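You operate a simulated robot arm through the tools that you are given. There is no shell and no other tool.

Carry out the task below with a simulated robot arm. There is one attempt and no reset: what you move stays moved.

JOB
Stand the white pot in the tray marked pot, tamp the soil firm and slot in the basil tag.
Fine: put the tamper back. Set down upright: wooden tamper.

It is judged by the outcome, as a careful person would: the job done as asked, and still so three seconds after it is handed in. It fails if anything else is knocked over, pushed out of place, dropped, spilled or broken.

ROBOT AND FRAMES
A 6-joint arm with a two-finger gripper, fixed in place. Base frame: the origin is on the floor under the middle of its stand, x ahead of it, y to its left, z up. Units: mm, degrees, N and s.
It reaches about 1038 mm from its shoulder. Its first joint turns from -166.0 to 166.0 degrees. Payload 1.71 kg.
The TCP is the grasp point between the finger pads, 20 mm short of the fingertips. In the tool frame z runs along the fingers and y along their closing line. The gripper opens to 96 mm; its body begins 113 mm behind the TCP.
Orientation is told as [roll, pitch, yaw] about the base's x, y, z axes, in that order, counted from this pose: with the fingers straight down and closing along the base's y, the tool's x points along the base's -x, its y along +y and its z along -z.

CONTROLS
- The arm moves only by the tool arm_command. Its argument "steps" is a list of rows, each a list of 7 numbers: the opening in per cent of the stroke, from 0 (shut) to 100 (fully open), then the shift along the base's x, y, z in mm, then the turn, a rotation vector about the base's x, y, z in degrees. In form: [[grip, tx, ty, tz, ax, ay, az], ...]. A call has 1 to 20 rows; each row is the pose to reach, as a shift and turn from the pose commanded when the call began. A row lasts 0.2 s, in which the tool goes at most 50 mm and 8.6 degrees; a call with a longer step from one row to the next is refused whole, and so is a gripper value outside its range. Where a pose cannot be reached the arm comes as near as it can. A force on the tool above 40 N (or 10 N above the force at the start of the call, whichever is more), or a blocked arm, ends the call early, and 0.2 s more pass. Each finger travels about 45 mm/s and halts on what it meets, pressing with about 20 N; the grip force reading is that of the motor and also rises with nothing between the fingers. The clock runs only during rows and for 0.2 s after the last one: add rows that repeat a pose to give the fingers time. The reply holds the time, the measured pose of the TCP, the force on the tool along the base axes, the opening and the grip force, in the units named above and with some noise, with the torque about the TCP (base axes, N m) and any sound that the robot's microphone picked up.
- Cameras (640 x 400 px; columns grow to the right, rows downward): "scene" is fixed at [400.1, 650.7, 1475]; the picture's right is [-0.80, -0.59, 0.00], its down [-0.57, 0.77, -0.27] and it looks along [0.16, -0.22, -0.96] (base axes); focal length 268 px, centre (320, 200). "wrist" rides on the gripper at [66, 14, -145] in the tool frame; the picture's right is [-0.21, 0.98, 0.00], its down [-0.88, -0.19, -0.44] and it looks along [-0.43, -0.09, 0.90] (tool axes); focal length 275 px, centre (320, 200). There is no depth. A picture from a camera that has moved, and an enlarged one, comes with that camera's place and axes in the base frame and with its lens.
- snapshot(camera): a new picture of that camera. The clock stands still meanwhile.
- lift_body(by): moves the trunk up (or, below 0, down) by that many mm; the arm rides with it, the base frame stays. It gives what a move gives, with no picture.
- enlarge(camera, box): a new picture of the part [left, top, right, bottom] of that camera's present view, enlarged. The clock stands still meanwhile.
- job_done(): hands the job in; it is judged then, once.

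Places have to be worked out from the pictures, the camera data and where the tool is seen. Open the gripper and draw the arm clear of the work before you hand the job in, unless the task says otherwise.

The tools are called after "Call:" as a command line: name --pt "numbers of a row" for each row, then --argument value for the rest, lists and objects as JSON in quotes. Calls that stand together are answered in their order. arm_command: Moves the arm, as the interface text tells. Its arguments: {"type":"object","properties":{"steps":{"type":"array","items":{"type":"array","items":{"type":"number"}}}},"required":["steps"]} The other tools are called the same way: lift_body (by) moves the trunk up or down; snapshot (camera) takes a picture; enlarge (camera, box) takes an enlarged picture of a part of a camera's view; job_done () hands the job in.

At the start:

```text
t: 0.0
tcp_pos: [386.1, 387.4, 1048.5]
ee_rot: [0.0, 0.0, 0.0]
wrist_force: [0.4, 0.4, -0.3]
moment: [-0.02, 0.02, 0.01]
grip_width: 96.2
grip_force: 0.0
trunk travel left (down, up): [-175.0, 215.0]
```

scene: 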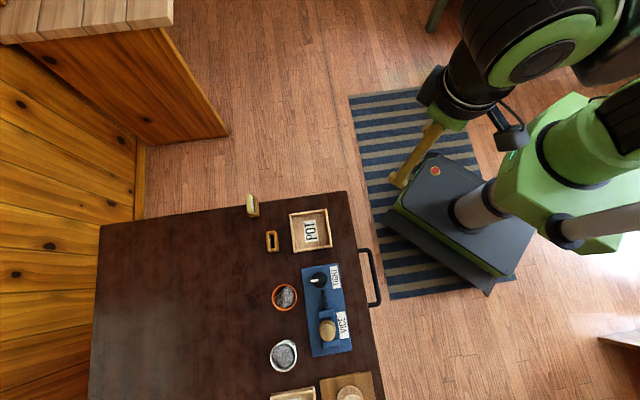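
wrist: 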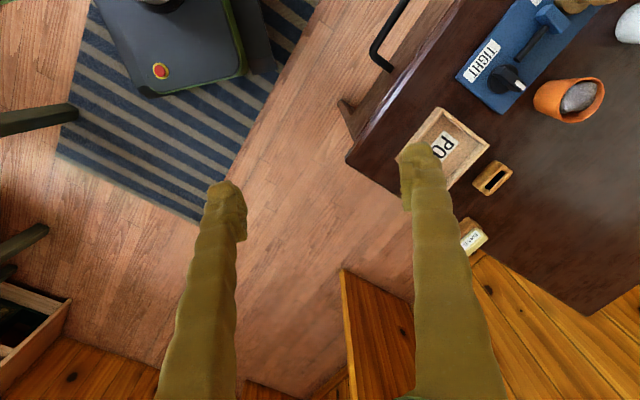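

I'll start by looking closely at the bench from the fixed camera and the wrist to identify all the items.

Call:
enlarge --camera "scene" --box '[220, 180, 400, 292]'

Call:
enlarge --camera "scene" --box '[220, 288, 400, 400]'

Call:
enlarge --camera "wrist" --box '[340, 0, 640, 260]'

```text
3.56 times, centred on (310, 236) of scene
camera zoom: at [400.1, 650.7, 1475.0], right [-0.8, -0.59, 0.0], down [-0.57, 0.77, -0.27], along [0.16, -0.22, -0.96], focal length 954 px, centre (356, 72)
```

zoom: 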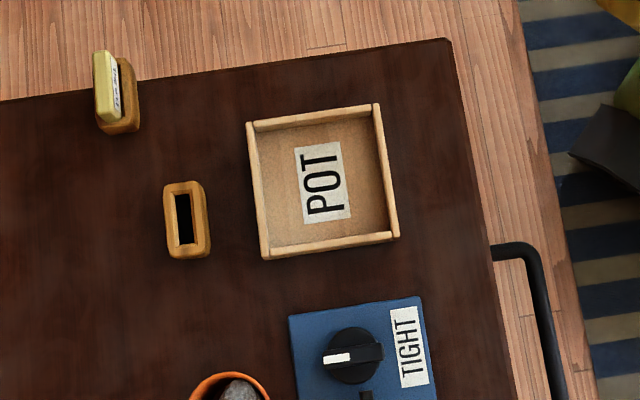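

```text
3.56 times, centred on (310, 344) of scene
camera zoom: at [400.1, 650.7, 1475.0], right [-0.8, -0.59, 0.0], down [-0.57, 0.77, -0.27], along [0.16, -0.22, -0.96], focal length 954 px, centre (356, -312)
```

zoom: 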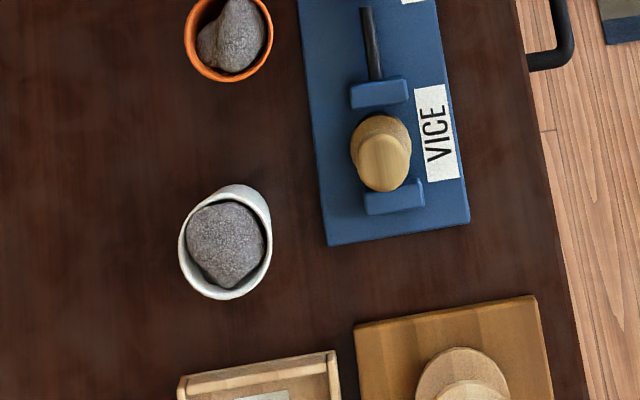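

```text
1.54 times, centred on (490, 130) of wrist
camera zoom: at [320.9, 401.0, 1194.6], right [0.21, 0.98, 0.0], down [0.88, -0.19, 0.44], along [0.43, -0.09, -0.9], focal length 424 px, centre (58, 308)
```

zoom: 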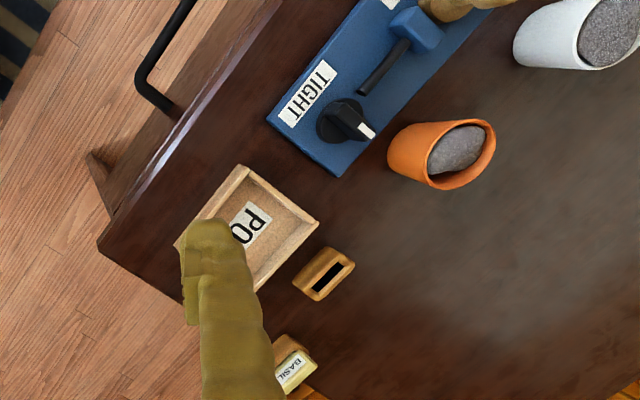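

The table top seems to be at about z≈750, with the tray, vice, pots and tag holders to the robot's left. I'll turn the tool 90° so that the wrist camera looks along +y, and shift over the table for a better look, staying high.

Call:
arm_command --pt "100 -5 10 5 0 0 8.2" --pt "100 -10 20 10 0 0 16.4" --pt "100 -15 30 15 0 0 24.6" --pt "100 -20 40 20 0 0 32.8" --pt "100 -25 50 25 0 0 41" --pt "100 -30 60 30 0 0 49.2" --pt "100 -35 70 35 0 0 57.4" --pt "100 -40 80 40 0 0 65.6" --pt "100 -45 90 45 0 0 73.8" --pt "100 -50 100 50 0 0 82" --pt "100 -50 110 50 0 0 90"

Call:
snapshot --camera "wrist"

Call:
snapshot --camera "scene"

```text
t: 2.4
tcp_pos: [322.1, 496.2, 1102.7]
ee_rot: [0.1, -0.9, 90.0]
wrist_force: [-1.2, -0.9, 0.2]
moment: [-0.03, 0.0, 0.02]
grip_width: 95.7
grip_force: 0.0
trunk travel left (down, up): [-175.0, 215.0]
```

```text
taken
camera wrist: at [307.8, 429.0, 1249.3], right [-0.98, 0.2, 0.0], down [0.18, 0.87, 0.46], along [0.09, 0.45, -0.89], focal length 275 px, centre (320, 200)
```

wrist: 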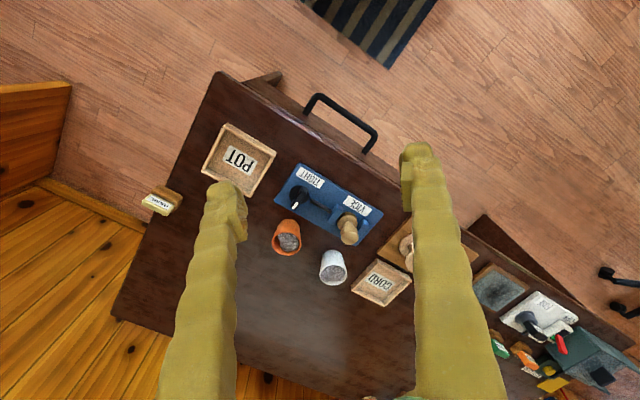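

```text
taken
```

scene: 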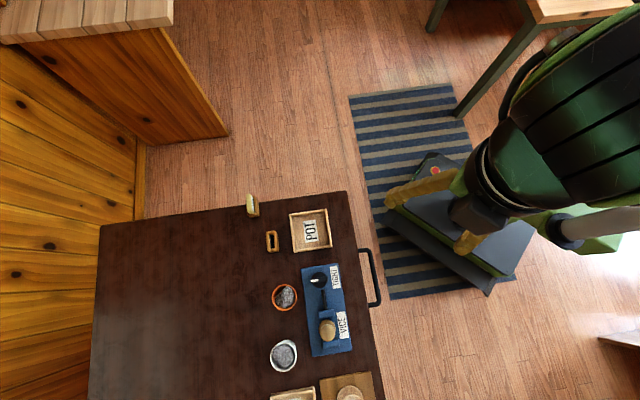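

The table has more items further along (another tray, a board, a tray of tools). I'll enlarge this view to read the labels.

Call:
enlarge --camera "wrist" --box '[180, 100, 420, 310]'

Call:
enlarge --camera "wrist" --box '[380, 200, 640, 400]'

Call:
enlarge --camera "wrist" --box '[130, 110, 290, 230]'

```text
1.90 times, centred on (300, 205) of wrist
camera zoom: at [307.8, 429.0, 1249.3], right [-0.98, 0.2, 0.0], down [0.18, 0.87, 0.46], along [0.09, 0.45, -0.89], focal length 524 px, centre (358, 190)
```

zoom: 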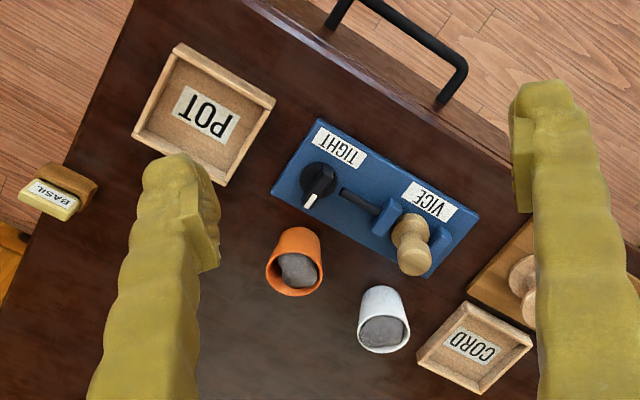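

```text
2.00 times, centred on (510, 300) of wrist
camera zoom: at [307.8, 429.0, 1249.3], right [-0.98, 0.2, 0.0], down [0.18, 0.87, 0.46], along [0.09, 0.45, -0.89], focal length 551 px, centre (-60, 0)
```

zoom: 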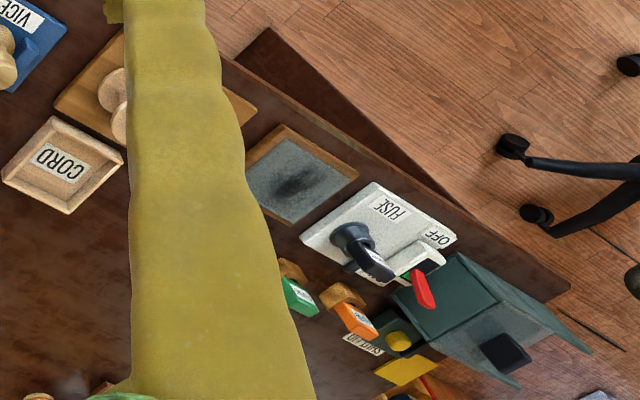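

```text
3.33 times, centred on (210, 170) of wrist
camera zoom: at [307.8, 429.0, 1249.3], right [-0.98, 0.2, 0.0], down [0.18, 0.87, 0.46], along [0.09, 0.45, -0.89], focal length 918 px, centre (687, 300)
```

zoom: 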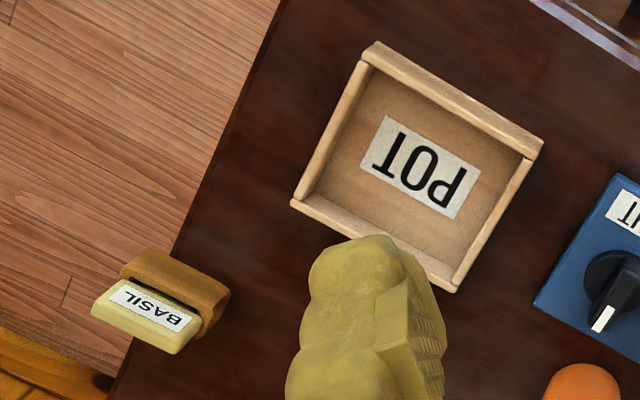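

The pot tray, vice plate, pots, CORD tray and FUSE panel are all identified. I need details of the vice and the knob, so I'll zoom on them and on the pots.

Call:
enlarge --camera "wrist" --box '[260, 150, 390, 250]'

Call:
enlarge --camera "wrist" --box '[250, 200, 420, 310]'

Call:
enlarge --camera "scene" --box '[290, 250, 370, 360]'

```text
4.00 times, centred on (325, 200) of wrist
camera zoom: at [307.8, 429.0, 1249.3], right [-0.98, 0.2, 0.0], down [0.18, 0.87, 0.46], along [0.09, 0.45, -0.89], focal length 1101 px, centre (300, 200)
```

zoom: 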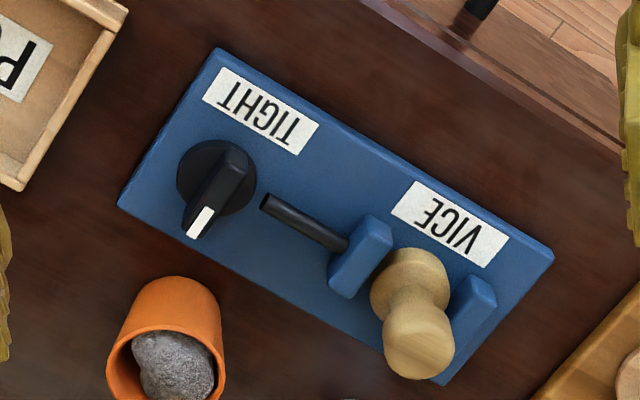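

```text
3.64 times, centred on (335, 255) of wrist
camera zoom: at [307.8, 429.0, 1249.3], right [-0.98, 0.2, 0.0], down [0.18, 0.87, 0.46], along [0.09, 0.45, -0.89], focal length 1001 px, centre (266, 0)
```

zoom: 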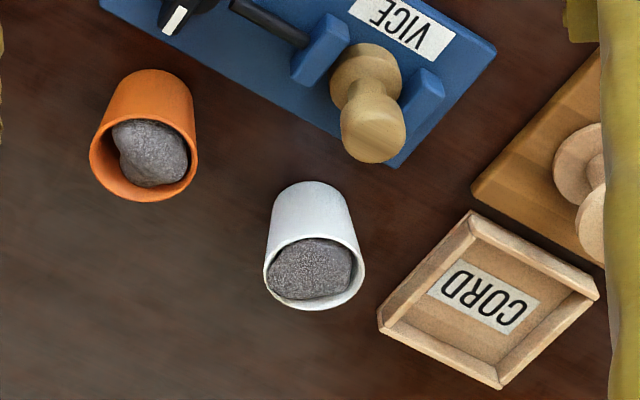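

```text
3.64 times, centred on (330, 305) of scene
camera zoom: at [400.1, 650.7, 1475.0], right [-0.8, -0.59, 0.0], down [-0.57, 0.77, -0.27], along [0.16, -0.22, -0.96], focal length 976 px, centre (284, -182)
```

zoom: 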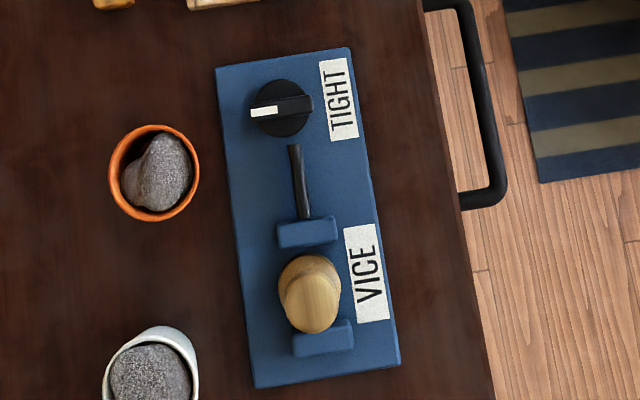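

Before measuring, I'll check how well the arm settles by repeating the pose, then look again.

Call:
arm_command --pt "100 0 0 0 0 0 0" --pt "100 0 0 0 0 0 0" --pt "100 0 0 0 0 0 0"

```text
t: 3.2
tcp_pos: [321.7, 497.3, 1104.5]
ee_rot: [0.0, -1.0, 89.9]
wrist_force: [-0.2, -0.6, -0.2]
moment: [-0.01, -0.01, -0.01]
grip_width: 95.9
grip_force: 0.1
trunk travel left (down, up): [-175.0, 215.0]
```

The measured pose differs from the commanded one (x −14, z +6), perhaps because of the reach limit. I'll move a little outward and lower over the table and compare.

Call:
arm_command --pt "100 0 30 -20 0 0 0" --pt "100 0 60 -50 0 0 0" --pt "100 0 80 -90 0 0 0" --pt "100 0 80 -90 0 0 0" --pt "100 0 80 -90 0 0 0"

Call:
snapshot --camera "wrist"

Call:
snapshot --camera "scene"

```text
t: 4.4
tcp_pos: [321.6, 578.0, 1014.2]
ee_rot: [0.0, -0.9, 89.9]
wrist_force: [0.3, -0.3, -0.4]
moment: [0.02, 0.0, 0.02]
grip_width: 95.9
grip_force: 0.1
trunk travel left (down, up): [-175.0, 215.0]
```

```text
taken
camera wrist: at [306.9, 508.8, 1159.3], right [-0.98, 0.21, 0.0], down [0.19, 0.87, 0.46], along [0.09, 0.45, -0.89], focal length 275 px, centre (320, 200)
```

wrist: 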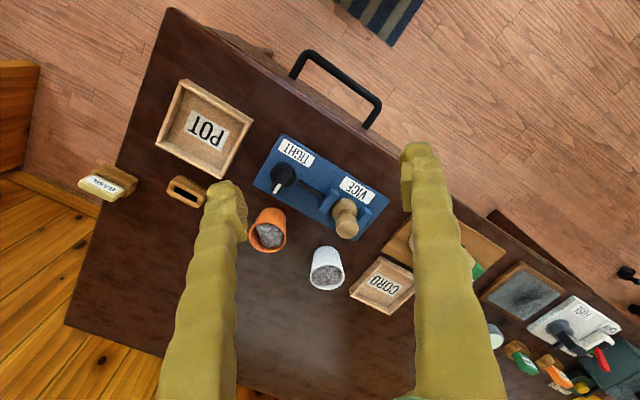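

```text
taken
```

scene: 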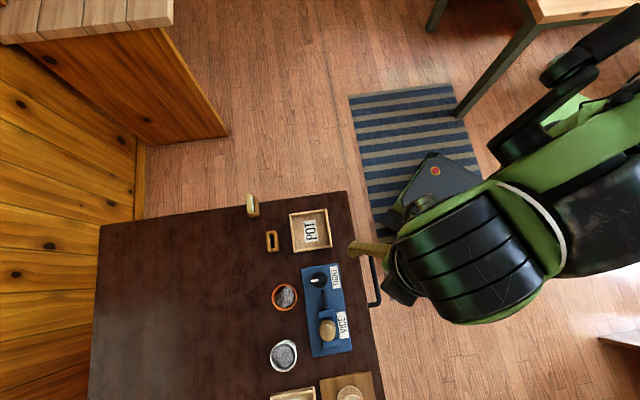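

Relative moves track exactly, so the measured pose is the truth. Now zoomed views from this second viewpoint to triangulate the objects.

Call:
enlarge --camera "wrist" --box '[70, 60, 270, 210]'

Call:
enlarge --camera "wrist" --box '[240, 120, 420, 320]'

Call:
enlarge --camera "wrist" --box '[440, 200, 640, 400]'

```text
2.67 times, centred on (170, 135) of wrist
camera zoom: at [306.9, 508.8, 1159.3], right [-0.98, 0.21, 0.0], down [0.19, 0.87, 0.46], along [0.09, 0.45, -0.89], focal length 734 px, centre (720, 373)
```

zoom: 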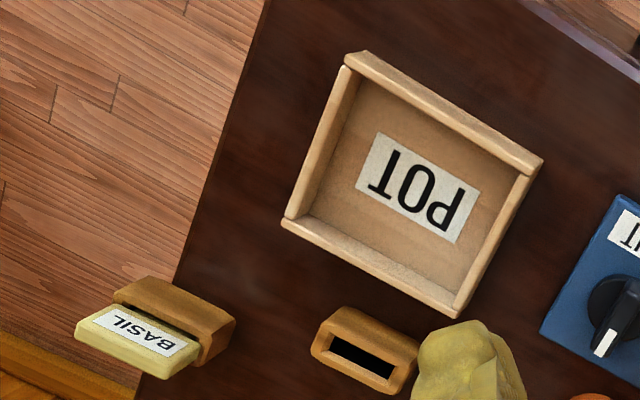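

```text
2.00 times, centred on (330, 220) of wrist
camera zoom: at [306.9, 508.8, 1159.3], right [-0.98, 0.21, 0.0], down [0.19, 0.87, 0.46], along [0.09, 0.45, -0.89], focal length 551 px, centre (300, 160)
```

zoom: 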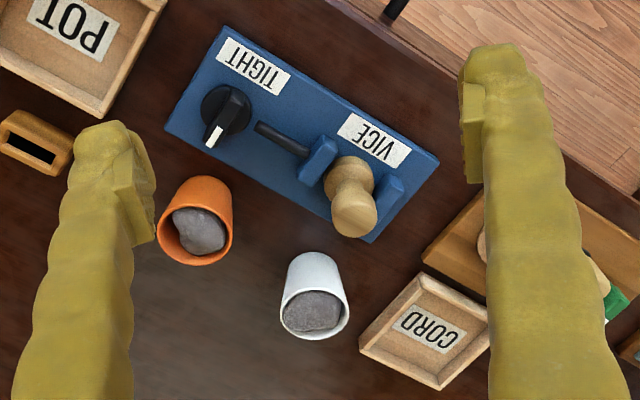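

```text
2.00 times, centred on (540, 300) of wrist
camera zoom: at [306.9, 508.8, 1159.3], right [-0.98, 0.21, 0.0], down [0.19, 0.87, 0.46], along [0.09, 0.45, -0.89], focal length 551 px, centre (-120, 0)
```

zoom: 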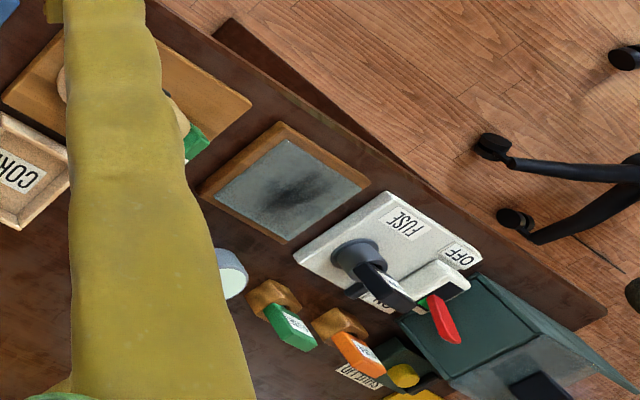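

Rough triangulation: tray centre ≈ (493, 569), rim z ≈ 740; white pot rim centre ≈ (361, 850, 775), ~62 mm wide; tamper top ≈ (312, 744, 800). I'll move out over the white pot for a close-up and to check reach.

Call:
arm_command --pt "100 5 40 -10 0 0 0" --pt "100 10 80 -20 0 0 0" --pt "100 15 120 -40 0 0 0" --pt "100 20 160 -60 0 0 0" --pt "100 25 180 -80 0 0 0" --pt "100 25 180 -80 0 0 0"

Call:
snapshot --camera "wrist"

Call:
snapshot --camera "scene"

```text
t: 5.8
tcp_pos: [347.5, 757.5, 933.8]
ee_rot: [0.0, -0.8, 90.0]
wrist_force: [-0.3, 0.4, -0.8]
moment: [-0.06, 0.0, 0.01]
grip_width: 96.2
grip_force: 0.0
trunk travel left (down, up): [-175.0, 215.0]
```

```text
taken
camera wrist: at [332.7, 690.1, 1078.8], right [-0.98, 0.21, 0.0], down [0.19, 0.87, 0.46], along [0.09, 0.45, -0.89], focal length 275 px, centre (320, 200)
```

wrist: 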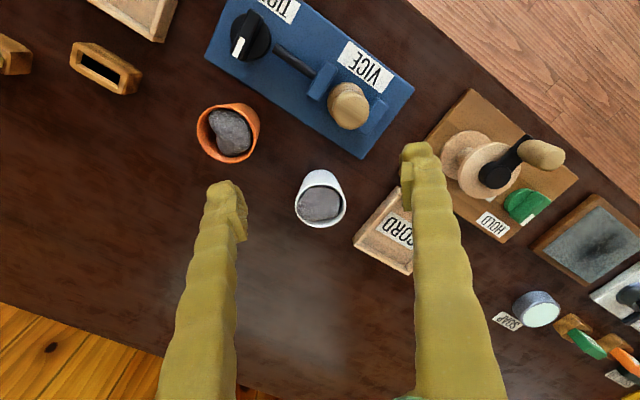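

```text
taken
```

scene: 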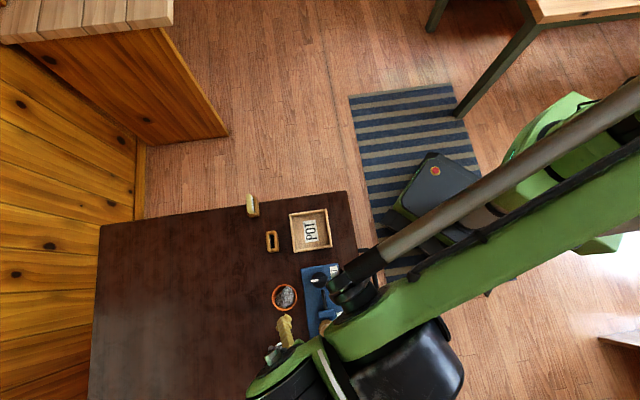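

Reach is fine here. I'll enlarge the pot and the vice from this viewpoint.

Call:
enlarge --camera "wrist" --box '[240, 120, 400, 260]'

Call:
enlarge --camera "wrist" --box '[200, 0, 420, 160]'

Call:
enlarge --camera "wrist" --box '[0, 0, 200, 120]'

```text
2.86 times, centred on (320, 190) of wrist
camera zoom: at [332.7, 690.1, 1078.8], right [-0.98, 0.21, 0.0], down [0.19, 0.87, 0.46], along [0.09, 0.45, -0.89], focal length 786 px, centre (320, 229)
```

zoom: 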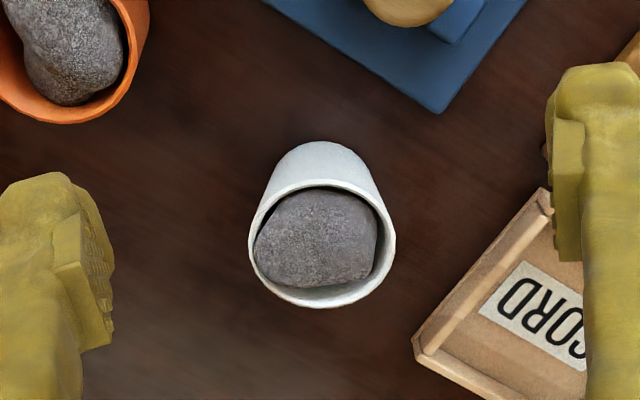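

```text
2.50 times, centred on (310, 80) of wrist
camera zoom: at [332.7, 690.1, 1078.8], right [-0.98, 0.21, 0.0], down [0.19, 0.87, 0.46], along [0.09, 0.45, -0.89], focal length 688 px, centre (345, 500)
```

zoom: 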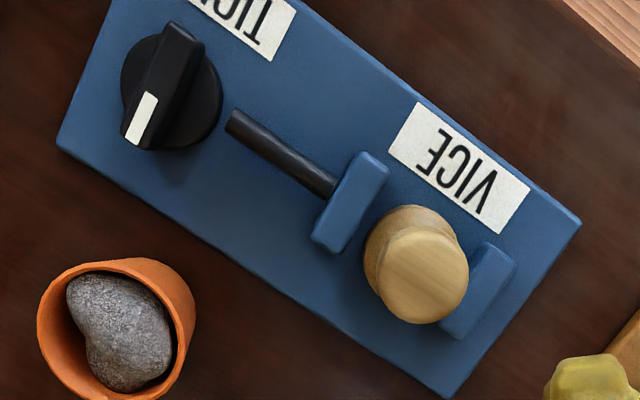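

```text
3.20 times, centred on (100, 60) of wrist
camera zoom: at [332.7, 690.1, 1078.8], right [-0.98, 0.21, 0.0], down [0.19, 0.87, 0.46], along [0.09, 0.45, -0.89], focal length 881 px, centre (1024, 648)
```

zoom: 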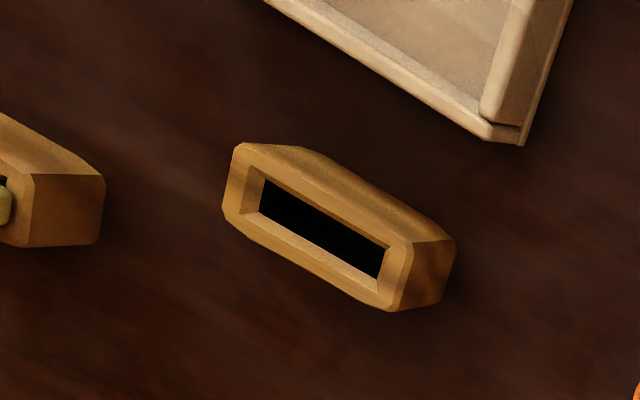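

White pot rim centre ≈ (364.5, 849.5), z≈775, dia ≈65 mm. I move to above it (z≈860), also removing the 0.8° pitch, and check alignment in the wrist view.

Call:
arm_command --pt "100 5 30 -20 -0.4 0 0" --pt "100 10 60 -40 -0.8 0 0" --pt "100 17 92 -70 -0.8 0 0" --pt "100 17 92 -74 -0.8 0 0" --pt "100 17 92 -74 -0.8 0 0"

Call:
snapshot --camera "wrist"

Call:
enlarge --camera "wrist" --box '[180, 40, 460, 215]'

```text
t: 7.0
tcp_pos: [363.7, 850.0, 860.0]
ee_rot: [0.1, 0.0, 89.9]
wrist_force: [-0.3, -0.3, -0.6]
moment: [-0.03, 0.0, -0.01]
grip_width: 95.9
grip_force: 0.2
trunk travel left (down, up): [-175.0, 215.0]
```

```text
taken
camera wrist: at [349.5, 782.9, 1005.7], right [-0.98, 0.21, 0.0], down [0.19, 0.88, 0.45], along [0.09, 0.44, -0.9], focal length 275 px, centre (320, 200)
```

wrist: 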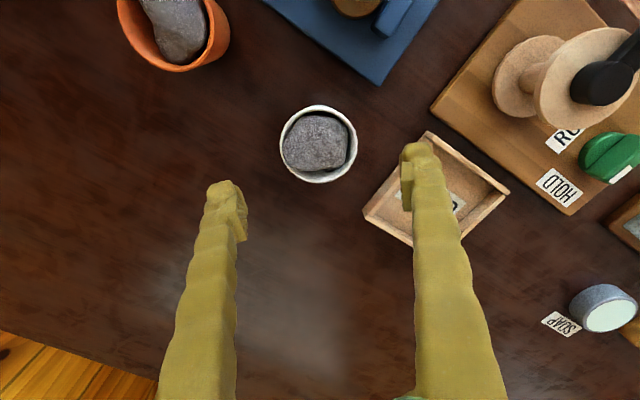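

```text
2.29 times, centred on (320, 128) of wrist
camera zoom: at [349.5, 782.9, 1005.7], right [-0.98, 0.21, 0.0], down [0.19, 0.88, 0.45], along [0.09, 0.44, -0.9], focal length 629 px, centre (320, 366)
```

zoom: 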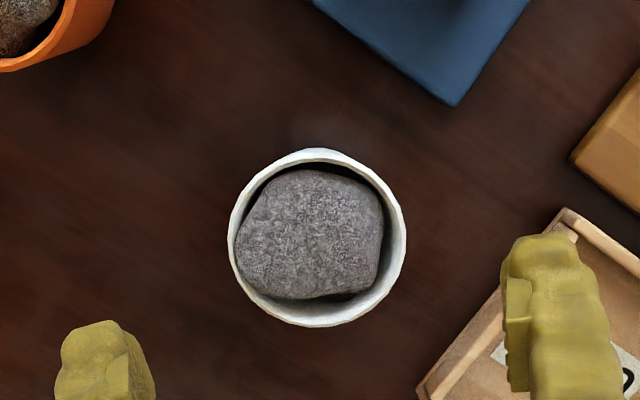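

Comparing apparent size and position over the views, the rim is higher than I thought: z≈790–800, centre y≈838. I shift −11 in y and come down to z≈835 to refine (fingertips still above the rim, straddling it).

Call:
arm_command --pt "100 -1 -11 -10 0 0 0" --pt "100 -1 -11 -25 0 0 0" --pt "100 -1 -11 -25 0 0 0"

Call:
snapshot --camera "wrist"

Call:
enlarge --camera "wrist" --box '[180, 80, 460, 255]'

```text
t: 7.8
tcp_pos: [363.2, 837.9, 835.4]
ee_rot: [0.1, -0.1, 90.0]
wrist_force: [0.1, -0.7, -0.7]
moment: [0.01, 0.01, -0.01]
grip_width: 96.0
grip_force: 0.1
trunk travel left (down, up): [-175.0, 215.0]
```

```text
taken
camera wrist: at [348.7, 771.5, 981.1], right [-0.98, 0.21, 0.0], down [0.19, 0.88, 0.45], along [0.09, 0.44, -0.9], focal length 275 px, centre (320, 200)
```

wrist: 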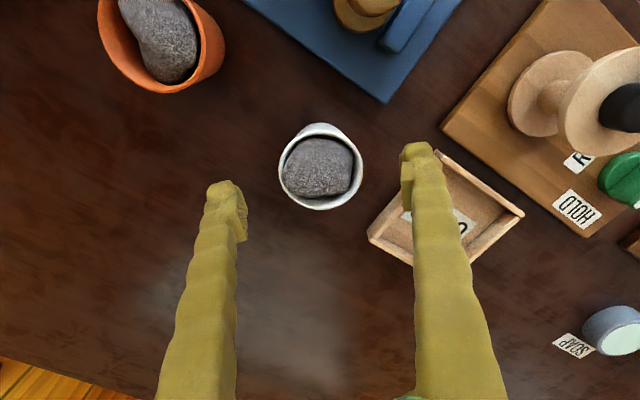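

```text
2.29 times, centred on (320, 168) of wrist
camera zoom: at [348.7, 771.5, 981.1], right [-0.98, 0.21, 0.0], down [0.19, 0.88, 0.45], along [0.09, 0.44, -0.9], focal length 629 px, centre (320, 274)
```

zoom: 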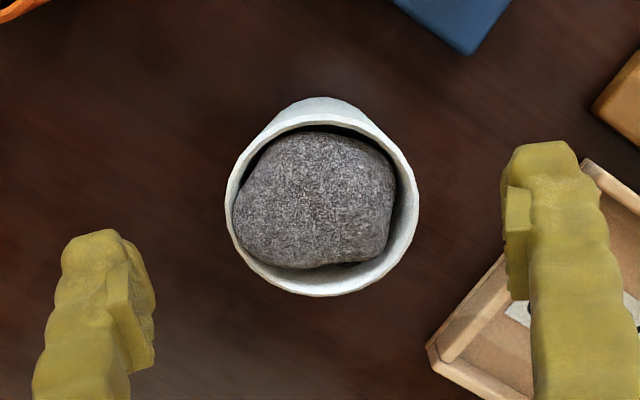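

Triangulating the closer views gives rim centre ≈ (362, 836), z≈800, dia ≈59 mm. I descend so the pads sit about 11 mm below the rim and close on the pot.

Call:
arm_command --pt "100 -1 -2 -15 0 0 0" --pt "100 -1 -2 -30 0 0 0" --pt "100 -1 -2 -46 0 0 0" --pt "100 -1 -2 -46 0 0 0"

Call:
snapshot --camera "wrist"

```text
t: 8.8
tcp_pos: [360.9, 836.3, 788.7]
ee_rot: [0.2, 0.0, 90.0]
wrist_force: [0.2, -0.1, -0.8]
moment: [0.01, 0.04, 0.01]
grip_width: 96.0
grip_force: 0.2
trunk travel left (down, up): [-175.0, 215.0]
```

```text
taken
camera wrist: at [347.6, 770.2, 934.6], right [-0.98, 0.21, 0.0], down [0.19, 0.88, 0.45], along [0.09, 0.44, -0.9], focal length 275 px, centre (320, 200)
```

wrist: 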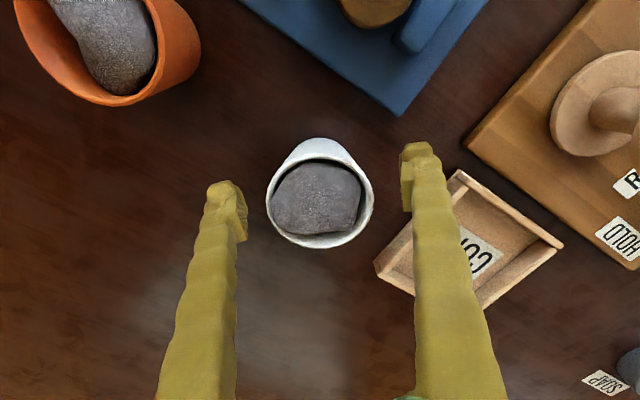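

The rim is centred on the TCP pixel (320, 200), and the fingers straddle the pot. Closing now.

Call:
arm_command --pt "75 0 0 0 0 0 0" --pt "60 0 0 0 0 0 0" --pt "50 0 0 0 0 0 0" --pt "40 0 0 0 0 0 0" --pt "40 0 0 0 0 0 0"

Call:
snapshot --camera "wrist"

```text
t: 10.0
tcp_pos: [363.0, 835.4, 788.6]
ee_rot: [0.1, -0.1, 89.9]
wrist_force: [1.4, 1.2, 0.3]
moment: [0.0, 0.03, 0.02]
grip_width: 62.2
grip_force: 20.1
trunk travel left (down, up): [-175.0, 215.0]
```

```text
taken
camera wrist: at [347.6, 770.1, 934.9], right [-0.98, 0.21, 0.0], down [0.19, 0.88, 0.45], along [0.09, 0.44, -0.9], focal length 275 px, centre (320, 200)
```

wrist: 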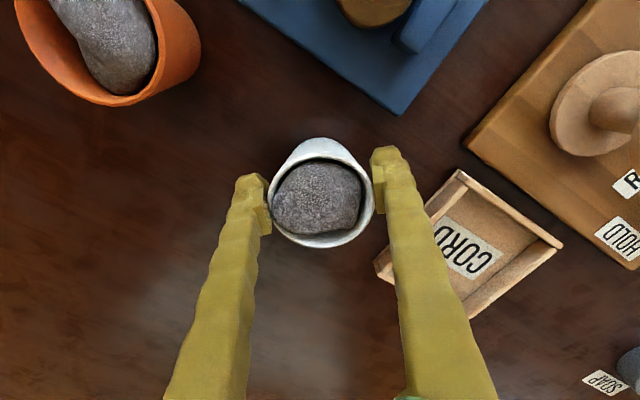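

Gripped at 62 mm with 20 N. I lift slowly first to check the hold.

Call:
arm_command --pt "40 0 0 5 0 0 0" --pt "40 0 0 12 0 0 0" --pt "40 0 0 25 0 0 0" --pt "40 0 0 25 0 0 0"

Call:
snapshot --camera "wrist"

```text
t: 11.0
tcp_pos: [363.0, 837.7, 814.2]
ee_rot: [0.1, -0.1, 90.0]
wrist_force: [-0.1, 0.1, -0.5]
moment: [-0.01, 0.01, -0.01]
grip_width: 62.3
grip_force: 19.8
trunk travel left (down, up): [-175.0, 215.0]
```

```text
taken
camera wrist: at [347.2, 770.7, 960.1], right [-0.98, 0.21, 0.0], down [0.19, 0.88, 0.45], along [0.09, 0.44, -0.9], focal length 275 px, centre (320, 200)
```

wrist: 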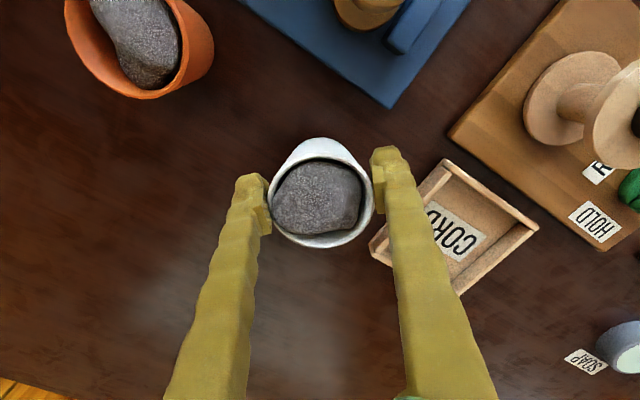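

The pot rose cleanly with the gripper. I raise it to clear the vice and the orange pot, and carry it toward the tray, stopping short to view the tray.

Call:
arm_command --pt "40 0 0 35 0 0 0" --pt "40 0 0 70 0 0 0" --pt "40 5 -10 100 0 0 0" --pt "40 25 -40 105 0 0 0" --pt "40 47 -75 105 0 0 0" --pt "40 70 -112 105 0 0 0" --pt "40 93 -149 105 0 0 0" --pt "40 112 -177 105 0 0 0" --pt "40 117 -187 105 0 0 0" --pt "40 117 -187 105 0 0 0"

Call:
snapshot --camera "wrist"

Call:
snapshot --camera "scene"

```text
t: 13.2
tcp_pos: [478.9, 648.4, 919.4]
ee_rot: [0.2, -0.1, 90.0]
wrist_force: [-0.2, -0.1, -0.6]
moment: [-0.01, -0.01, 0.0]
grip_width: 62.1
grip_force: 19.6
trunk travel left (down, up): [-175.0, 215.0]
```

```text
taken
camera wrist: at [464.3, 583.0, 1064.4], right [-0.98, 0.21, 0.0], down [0.19, 0.88, 0.45], along [0.09, 0.44, -0.9], focal length 275 px, centre (320, 200)
```

wrist: 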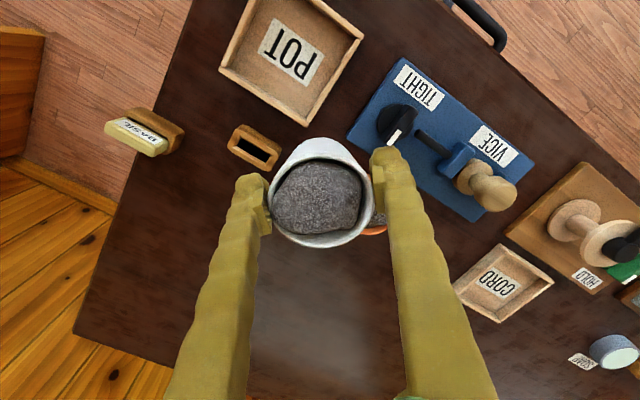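

```text
taken
```

scene: 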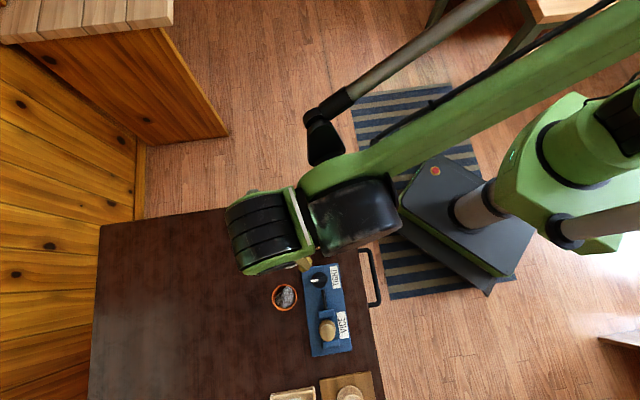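

The tray is now well visible. I enlarge it, the slot block and the basil tag for precise positions.

Call:
enlarge --camera "wrist" --box '[200, 0, 400, 125]'

Call:
enlarge --camera "wrist" --box '[90, 80, 290, 205]'

Call:
enlarge --camera "wrist" --box '[360, 50, 560, 225]'

```text
3.20 times, centred on (300, 62) of wrist
camera zoom: at [464.3, 583.0, 1064.4], right [-0.98, 0.21, 0.0], down [0.19, 0.88, 0.45], along [0.09, 0.44, -0.9], focal length 881 px, centre (384, 640)
```

zoom: 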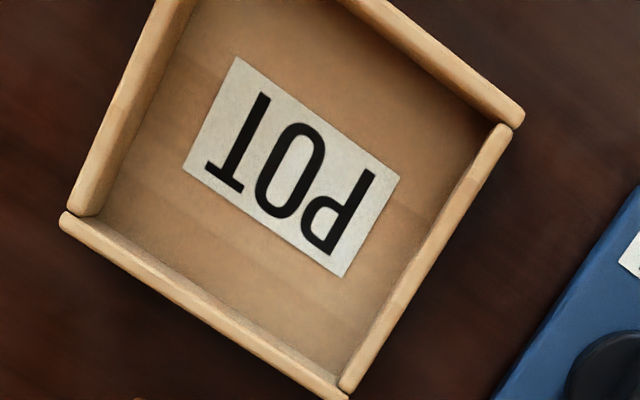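

```text
3.20 times, centred on (190, 142) of wrist
camera zoom: at [464.3, 583.0, 1064.4], right [-0.98, 0.21, 0.0], down [0.19, 0.88, 0.45], along [0.09, 0.44, -0.9], focal length 881 px, centre (736, 384)
```

zoom: 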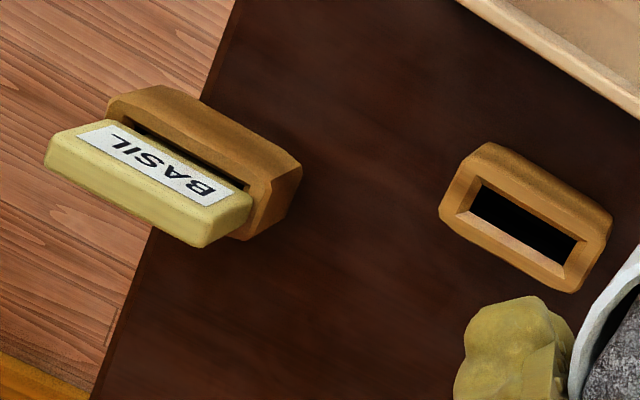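

```text
2.29 times, centred on (460, 138) of wrist
camera zoom: at [464.3, 583.0, 1064.4], right [-0.98, 0.21, 0.0], down [0.19, 0.88, 0.45], along [0.09, 0.44, -0.9], focal length 629 px, centre (0, 343)
```

zoom: 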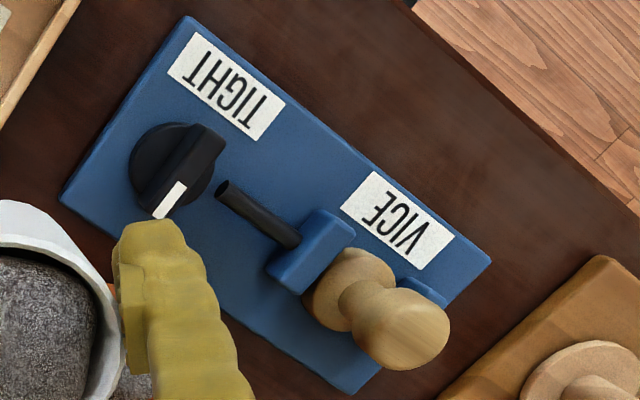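

Tray centre from this view ≈ (490.5, 566), rim z≈762, table ≈ 743. I move over it and lower to just above the floor of the tray.

Call:
arm_command --pt "40 5 -40 0 0 0 0" --pt "40 11.5 -82 0 0 0 0" --pt "40 11.5 -82 -40 0 0 0" --pt "40 11.5 -82 -80 0 0 0" --pt "40 11.5 -82 -100 0 0 0" --pt "40 11.5 -82 -112 0 0 0" --pt "40 11.5 -82 -112 0 0 0"

Call:
snapshot --camera "wrist"

```text
t: 14.8
tcp_pos: [490.9, 567.8, 806.8]
ee_rot: [0.1, 0.1, 90.0]
wrist_force: [-0.8, -0.2, -1.3]
moment: [-0.02, -0.01, -0.01]
grip_width: 62.0
grip_force: 19.9
trunk travel left (down, up): [-175.0, 215.0]
```

```text
taken
camera wrist: at [476.5, 501.2, 952.5], right [-0.98, 0.21, 0.0], down [0.19, 0.88, 0.45], along [0.09, 0.44, -0.9], focal length 275 px, centre (320, 200)
```

wrist: 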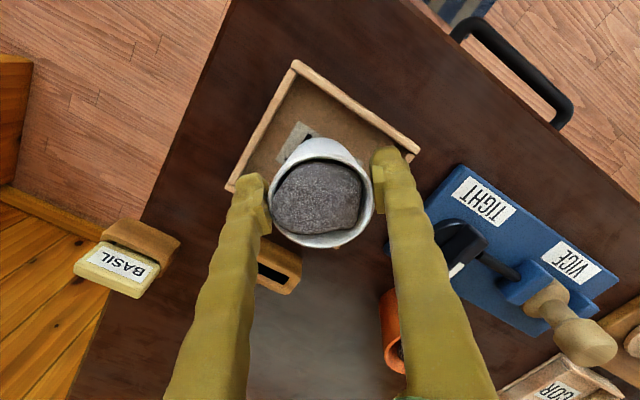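

The pot is centred in the tray within ~2 mm. I lower in small steps while watching the force for floor contact.

Call:
arm_command --pt "40 0 1.5 -4 0 0 0" --pt "40 0 1.5 -8 0 0 0" --pt "40 0 1.5 -8 0 0 0"

Call:
arm_command --pt "40 0 0 -1.5 0 0 0" --pt "40 0 0 -3 0 0 0" --pt "40 0 0 -3 0 0 0"

```text
t: 15.6
tcp_pos: [491.1, 569.0, 799.0]
ee_rot: [0.0, 0.0, 90.0]
wrist_force: [0.6, -0.1, -1.2]
moment: [0.02, 0.0, 0.01]
grip_width: 62.2
grip_force: 20.0
trunk travel left (down, up): [-175.0, 215.0]
```

```text
t: 16.4
tcp_pos: [490.1, 569.0, 795.6]
ee_rot: [0.1, -0.1, 90.0]
wrist_force: [1.2, 0.2, -1.6]
moment: [0.0, -0.03, 0.0]
grip_width: 62.2
grip_force: 20.4
trunk travel left (down, up): [-175.0, 215.0]
```

No contact yet at z≈795.6; continuing down in 1 mm steps.

Call:
arm_command --pt "40 0 0 -1 0 0 0" --pt "40 0 0 -2 0 0 0" --pt "40 0 0 -2 0 0 0"

```text
t: 17.2
tcp_pos: [489.7, 569.2, 793.0]
ee_rot: [0.0, -0.2, 90.0]
wrist_force: [-0.2, -1.4, -2.1]
moment: [0.01, -0.02, -0.01]
grip_width: 62.2
grip_force: 20.2
trunk travel left (down, up): [-175.0, 215.0]
```

Call:
arm_command --pt "40 0 0 -1 0 0 0" --pt "40 0 0 -1.5 0 0 0" --pt "40 0 0 -1.5 0 0 0"

```text
t: 18.0
tcp_pos: [489.7, 569.0, 793.4]
ee_rot: [0.1, -0.1, 90.0]
wrist_force: [-0.6, 6.0, 20.4]
moment: [0.19, 0.0, 0.02]
grip_width: 62.1
grip_force: 20.1
trunk travel left (down, up): [-175.0, 215.0]
```

Floor contact (20 N up) at z≈793. I ease up 1 mm to relieve the pressure and then open gently.

Call:
arm_command --pt "40 0 0 1 0 0 0" --pt "40 0 0 1 0 0 0"

Call:
arm_command --pt "64 0 0 0 0 0 0" --pt "67 0 0 0 0 0 0" --pt "75 0 0 0 0 0 0" --pt "90 0 0 0 0 0 0" --pt "100 0 0 0 0 0 0" --pt "100 0 0 0 0 0 0"

Call:
snapshot --camera "wrist"

```text
t: 18.6
tcp_pos: [490.3, 567.6, 792.9]
ee_rot: [0.0, 0.0, 90.0]
wrist_force: [-1.5, -0.3, 2.6]
moment: [-0.01, 0.04, -0.01]
grip_width: 61.9
grip_force: 20.4
trunk travel left (down, up): [-175.0, 215.0]
```

```text
t: 20.0
tcp_pos: [490.4, 569.3, 794.6]
ee_rot: [0.1, -0.2, 90.1]
wrist_force: [0.4, -0.2, 0.0]
moment: [0.0, 0.03, -0.02]
grip_width: 95.8
grip_force: 0.0
trunk travel left (down, up): [-175.0, 215.0]
```

```text
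taken
camera wrist: at [475.9, 502.7, 939.5], right [-0.98, 0.21, 0.0], down [0.19, 0.88, 0.45], along [0.09, 0.44, -0.9], focal length 275 px, centre (320, 200)
```

wrist: 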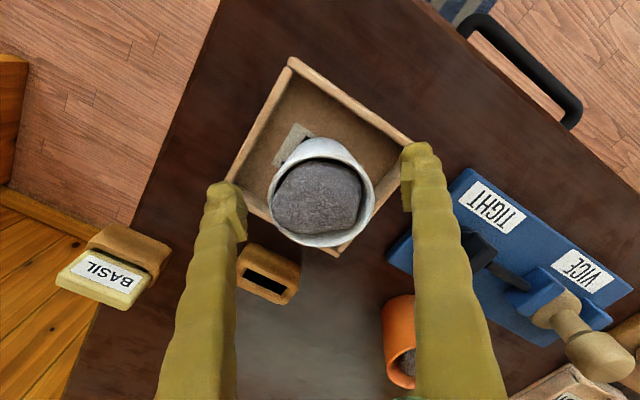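

The pot is released and standing. I raise straight up to see how it sits in the tray.

Call:
arm_command --pt "100 0 0 10 0 0 0" --pt "100 0 0 40 0 0 0" --pt "100 0 0 80 0 0 0" --pt "100 0 20 120 0 0 0" --pt "100 0 50 130 0 0 0" --pt "100 0 80 130 0 0 0" --pt "100 0 80 130 0 0 0"

Call:
snapshot --camera "wrist"

Call:
enlarge --camera "wrist" --box '[200, 0, 400, 125]'

```text
t: 21.6
tcp_pos: [490.2, 649.1, 921.7]
ee_rot: [0.1, 0.0, 90.1]
wrist_force: [-0.1, 0.2, 0.1]
moment: [-0.04, -0.01, -0.03]
grip_width: 95.9
grip_force: 0.1
trunk travel left (down, up): [-175.0, 215.0]
```

```text
taken
camera wrist: at [476.3, 583.1, 1068.4], right [-0.98, 0.21, 0.0], down [0.19, 0.88, 0.44], along [0.09, 0.44, -0.9], focal length 275 px, centre (320, 200)
```

wrist: 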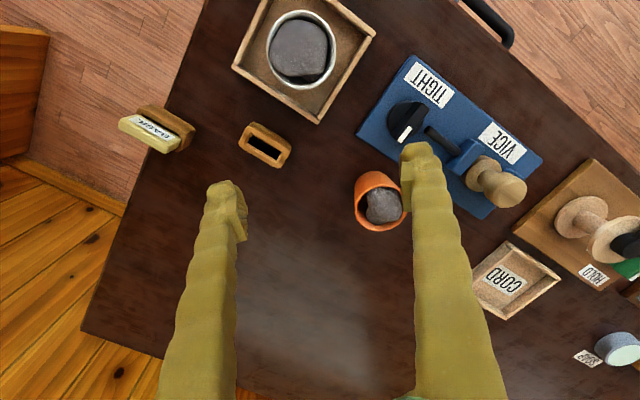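

```text
3.20 times, centred on (300, 62) of wrist
camera zoom: at [476.3, 583.1, 1068.4], right [-0.98, 0.21, 0.0], down [0.19, 0.88, 0.44], along [0.09, 0.44, -0.9], focal length 881 px, centre (384, 640)
```

zoom: 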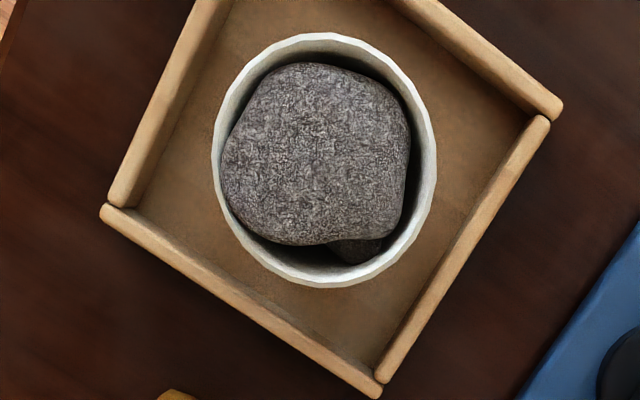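

The pot stands upright, centred in the tray. Next the tamper: I move over the vice and turn the tool to 135° so the fingers will close across the jaws' direction, and look.

Call:
arm_command --pt "100 -30 15 0 0 0 7.5" --pt "100 -60 30 0 0 0 15" --pt "100 -90 45 0 0 0 22.5" --pt "100 -120 60 0 0 0 30" --pt "100 -150 75 0 0 0 37.5" --pt "100 -178 90 0 0 0 45" --pt "100 -178 90 0 0 0 45" --pt "100 -178 90 0 0 0 45"

Call:
snapshot --camera "wrist"

Call:
enlarge --camera "wrist" --box '[220, 40, 420, 240]'

```text
t: 23.4
tcp_pos: [312.8, 739.6, 924.8]
ee_rot: [0.0, -0.1, 134.9]
wrist_force: [-0.3, 0.1, -0.1]
moment: [0.0, 0.0, 0.0]
grip_width: 96.1
grip_force: 0.0
trunk travel left (down, up): [-175.0, 215.0]
```

```text
taken
camera wrist: at [348.8, 682.8, 1069.6], right [-0.84, -0.55, 0.0], down [-0.49, 0.75, 0.45], along [-0.24, 0.37, -0.9], focal length 275 px, centre (320, 200)
```

wrist: 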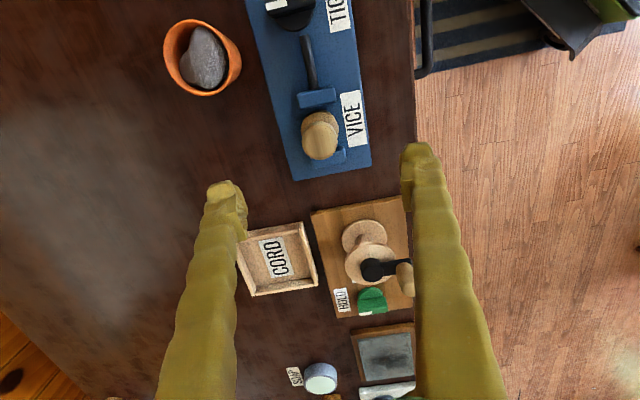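

```text
2.00 times, centred on (320, 140) of wrist
camera zoom: at [348.8, 682.8, 1069.6], right [-0.84, -0.55, 0.0], down [-0.49, 0.75, 0.45], along [-0.24, 0.37, -0.9], focal length 551 px, centre (320, 320)
```

zoom: 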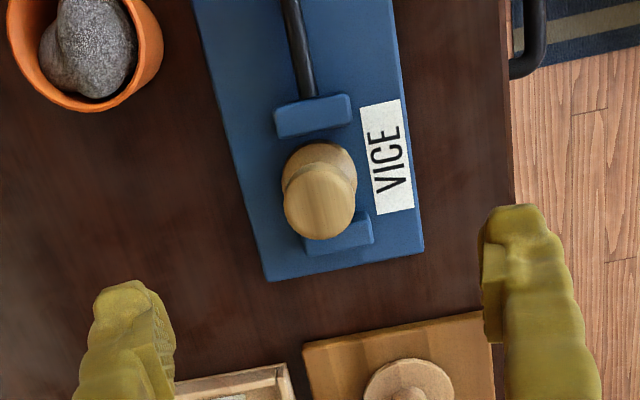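

Tamper head centre ≈ (313.5, 738.5), ~35 mm wide, and the jaws line up with the tool's x axis, so the fingers pass beside them. I descend to z≈835 and look again.

Call:
arm_command --pt "100 0.7 -1 -40 0 0 0" --pt "100 0.7 -1 -80 0 0 0" --pt "100 0.7 -1 -90 0 0 0" --pt "100 0.7 -1 -90 0 0 0"

Call:
snapshot --camera "wrist"

Call:
enlarge --camera "wrist" --box '[220, 60, 420, 260]'

```text
t: 24.4
tcp_pos: [313.1, 738.2, 832.8]
ee_rot: [0.0, -0.1, 135.0]
wrist_force: [0.1, 0.9, -0.5]
moment: [0.0, 0.01, -0.01]
grip_width: 95.9
grip_force: 0.0
trunk travel left (down, up): [-175.0, 215.0]
```

```text
taken
camera wrist: at [350.0, 681.4, 979.2], right [-0.84, -0.55, 0.0], down [-0.49, 0.75, 0.45], along [-0.24, 0.37, -0.9], focal length 275 px, centre (320, 200)
```

wrist: 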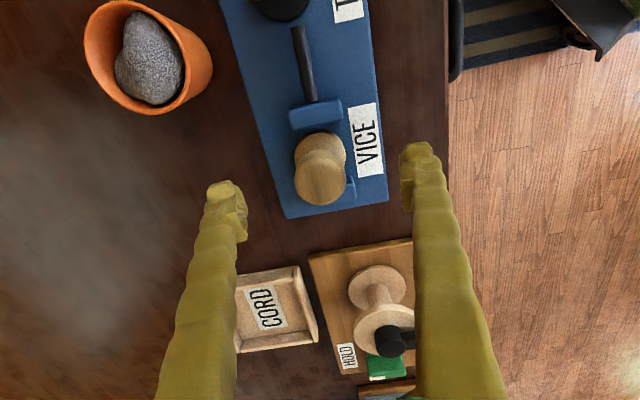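

```text
2.00 times, centred on (320, 160) of wrist
camera zoom: at [350.0, 681.4, 979.2], right [-0.84, -0.55, 0.0], down [-0.49, 0.75, 0.45], along [-0.24, 0.37, -0.9], focal length 551 px, centre (320, 280)
```

zoom: 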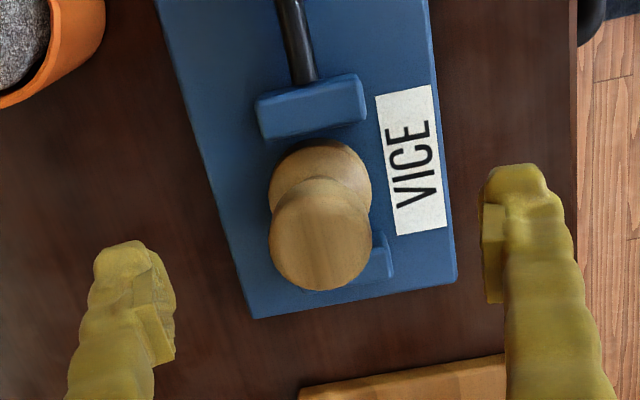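

The head's top is at z≈810, centred at (313.3, 738) — under the TCP. I lower to z≈801 and close on the head.

Call:
arm_command --pt "100 0 0 -15 0 0 0" --pt "100 0 0 -31 0 0 0" --pt "100 0 0 -31 0 0 0"

Call:
snapshot --camera "wrist"

Call:
enlarge --camera "wrist" --box '[200, 80, 440, 260]'

```text
t: 25.2
tcp_pos: [312.8, 738.3, 802.5]
ee_rot: [0.1, -0.1, 134.9]
wrist_force: [0.0, 1.1, 0.6]
moment: [-0.01, -0.01, -0.03]
grip_width: 95.9
grip_force: 0.0
trunk travel left (down, up): [-175.0, 215.0]
```

```text
taken
camera wrist: at [349.3, 681.7, 948.1], right [-0.84, -0.55, 0.0], down [-0.49, 0.75, 0.45], along [-0.24, 0.37, -0.9], focal length 275 px, centre (320, 200)
```

wrist: 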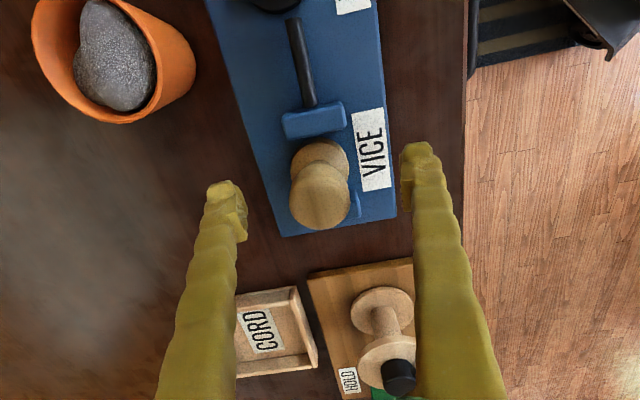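

```text
2.22 times, centred on (320, 170) of wrist
camera zoom: at [349.3, 681.7, 948.1], right [-0.84, -0.55, 0.0], down [-0.49, 0.75, 0.45], along [-0.24, 0.37, -0.9], focal length 612 px, centre (320, 267)
```

zoom: 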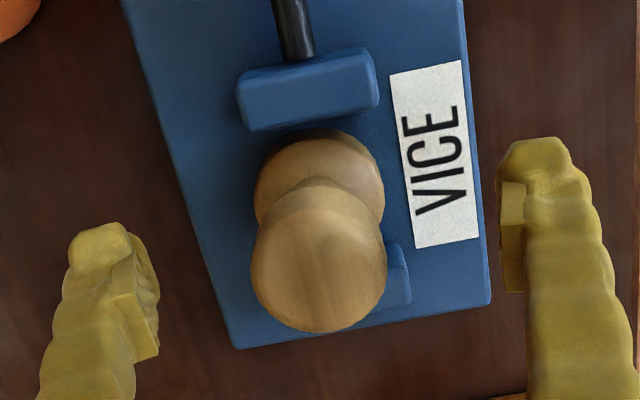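

Aligned. Closing on the tamper's head.

Call:
arm_command --pt "75 0 0 0 0 0 0" --pt "50 0 0 0 0 0 0" --pt "30 0 0 0 0 0 0" --pt "15 0 0 0 0 0 0" --pt "15 0 0 0 0 0 0" --pt "15 0 0 0 0 0 0"

Call:
snapshot --camera "wrist"

```text
t: 26.6
tcp_pos: [313.4, 737.2, 804.0]
ee_rot: [0.0, 0.0, 135.0]
wrist_force: [0.4, 0.5, 0.6]
moment: [-0.01, -0.02, -0.04]
grip_width: 31.5
grip_force: 19.6
trunk travel left (down, up): [-175.0, 215.0]
```

```text
taken
camera wrist: at [349.3, 681.7, 948.4], right [-0.84, -0.55, 0.0], down [-0.49, 0.75, 0.45], along [-0.24, 0.37, -0.9], focal length 275 px, centre (320, 200)
```

wrist: 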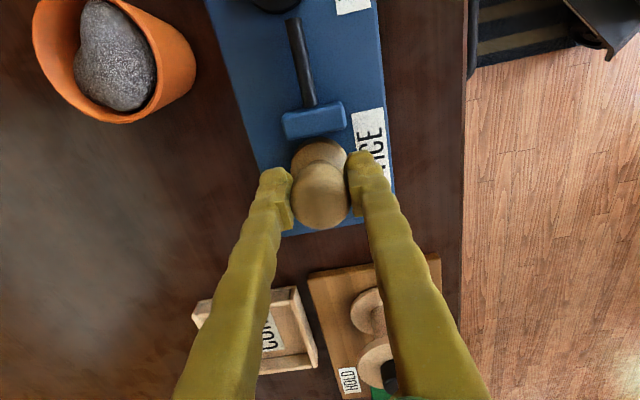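

Gripped at 31.5 mm. I test whether the vice holds it by lifting just 2 mm and reading the force.

Call:
arm_command --pt "15 0 0 1 0 0 0" --pt "15 0 0 2 0 0 0" --pt "15 0 0 2 0 0 0"

```text
t: 27.4
tcp_pos: [312.1, 738.0, 805.4]
ee_rot: [0.1, -0.1, 135.1]
wrist_force: [-0.5, -0.4, -0.5]
moment: [0.0, 0.02, 0.01]
grip_width: 31.4
grip_force: 20.4
trunk travel left (down, up): [-175.0, 215.0]
```

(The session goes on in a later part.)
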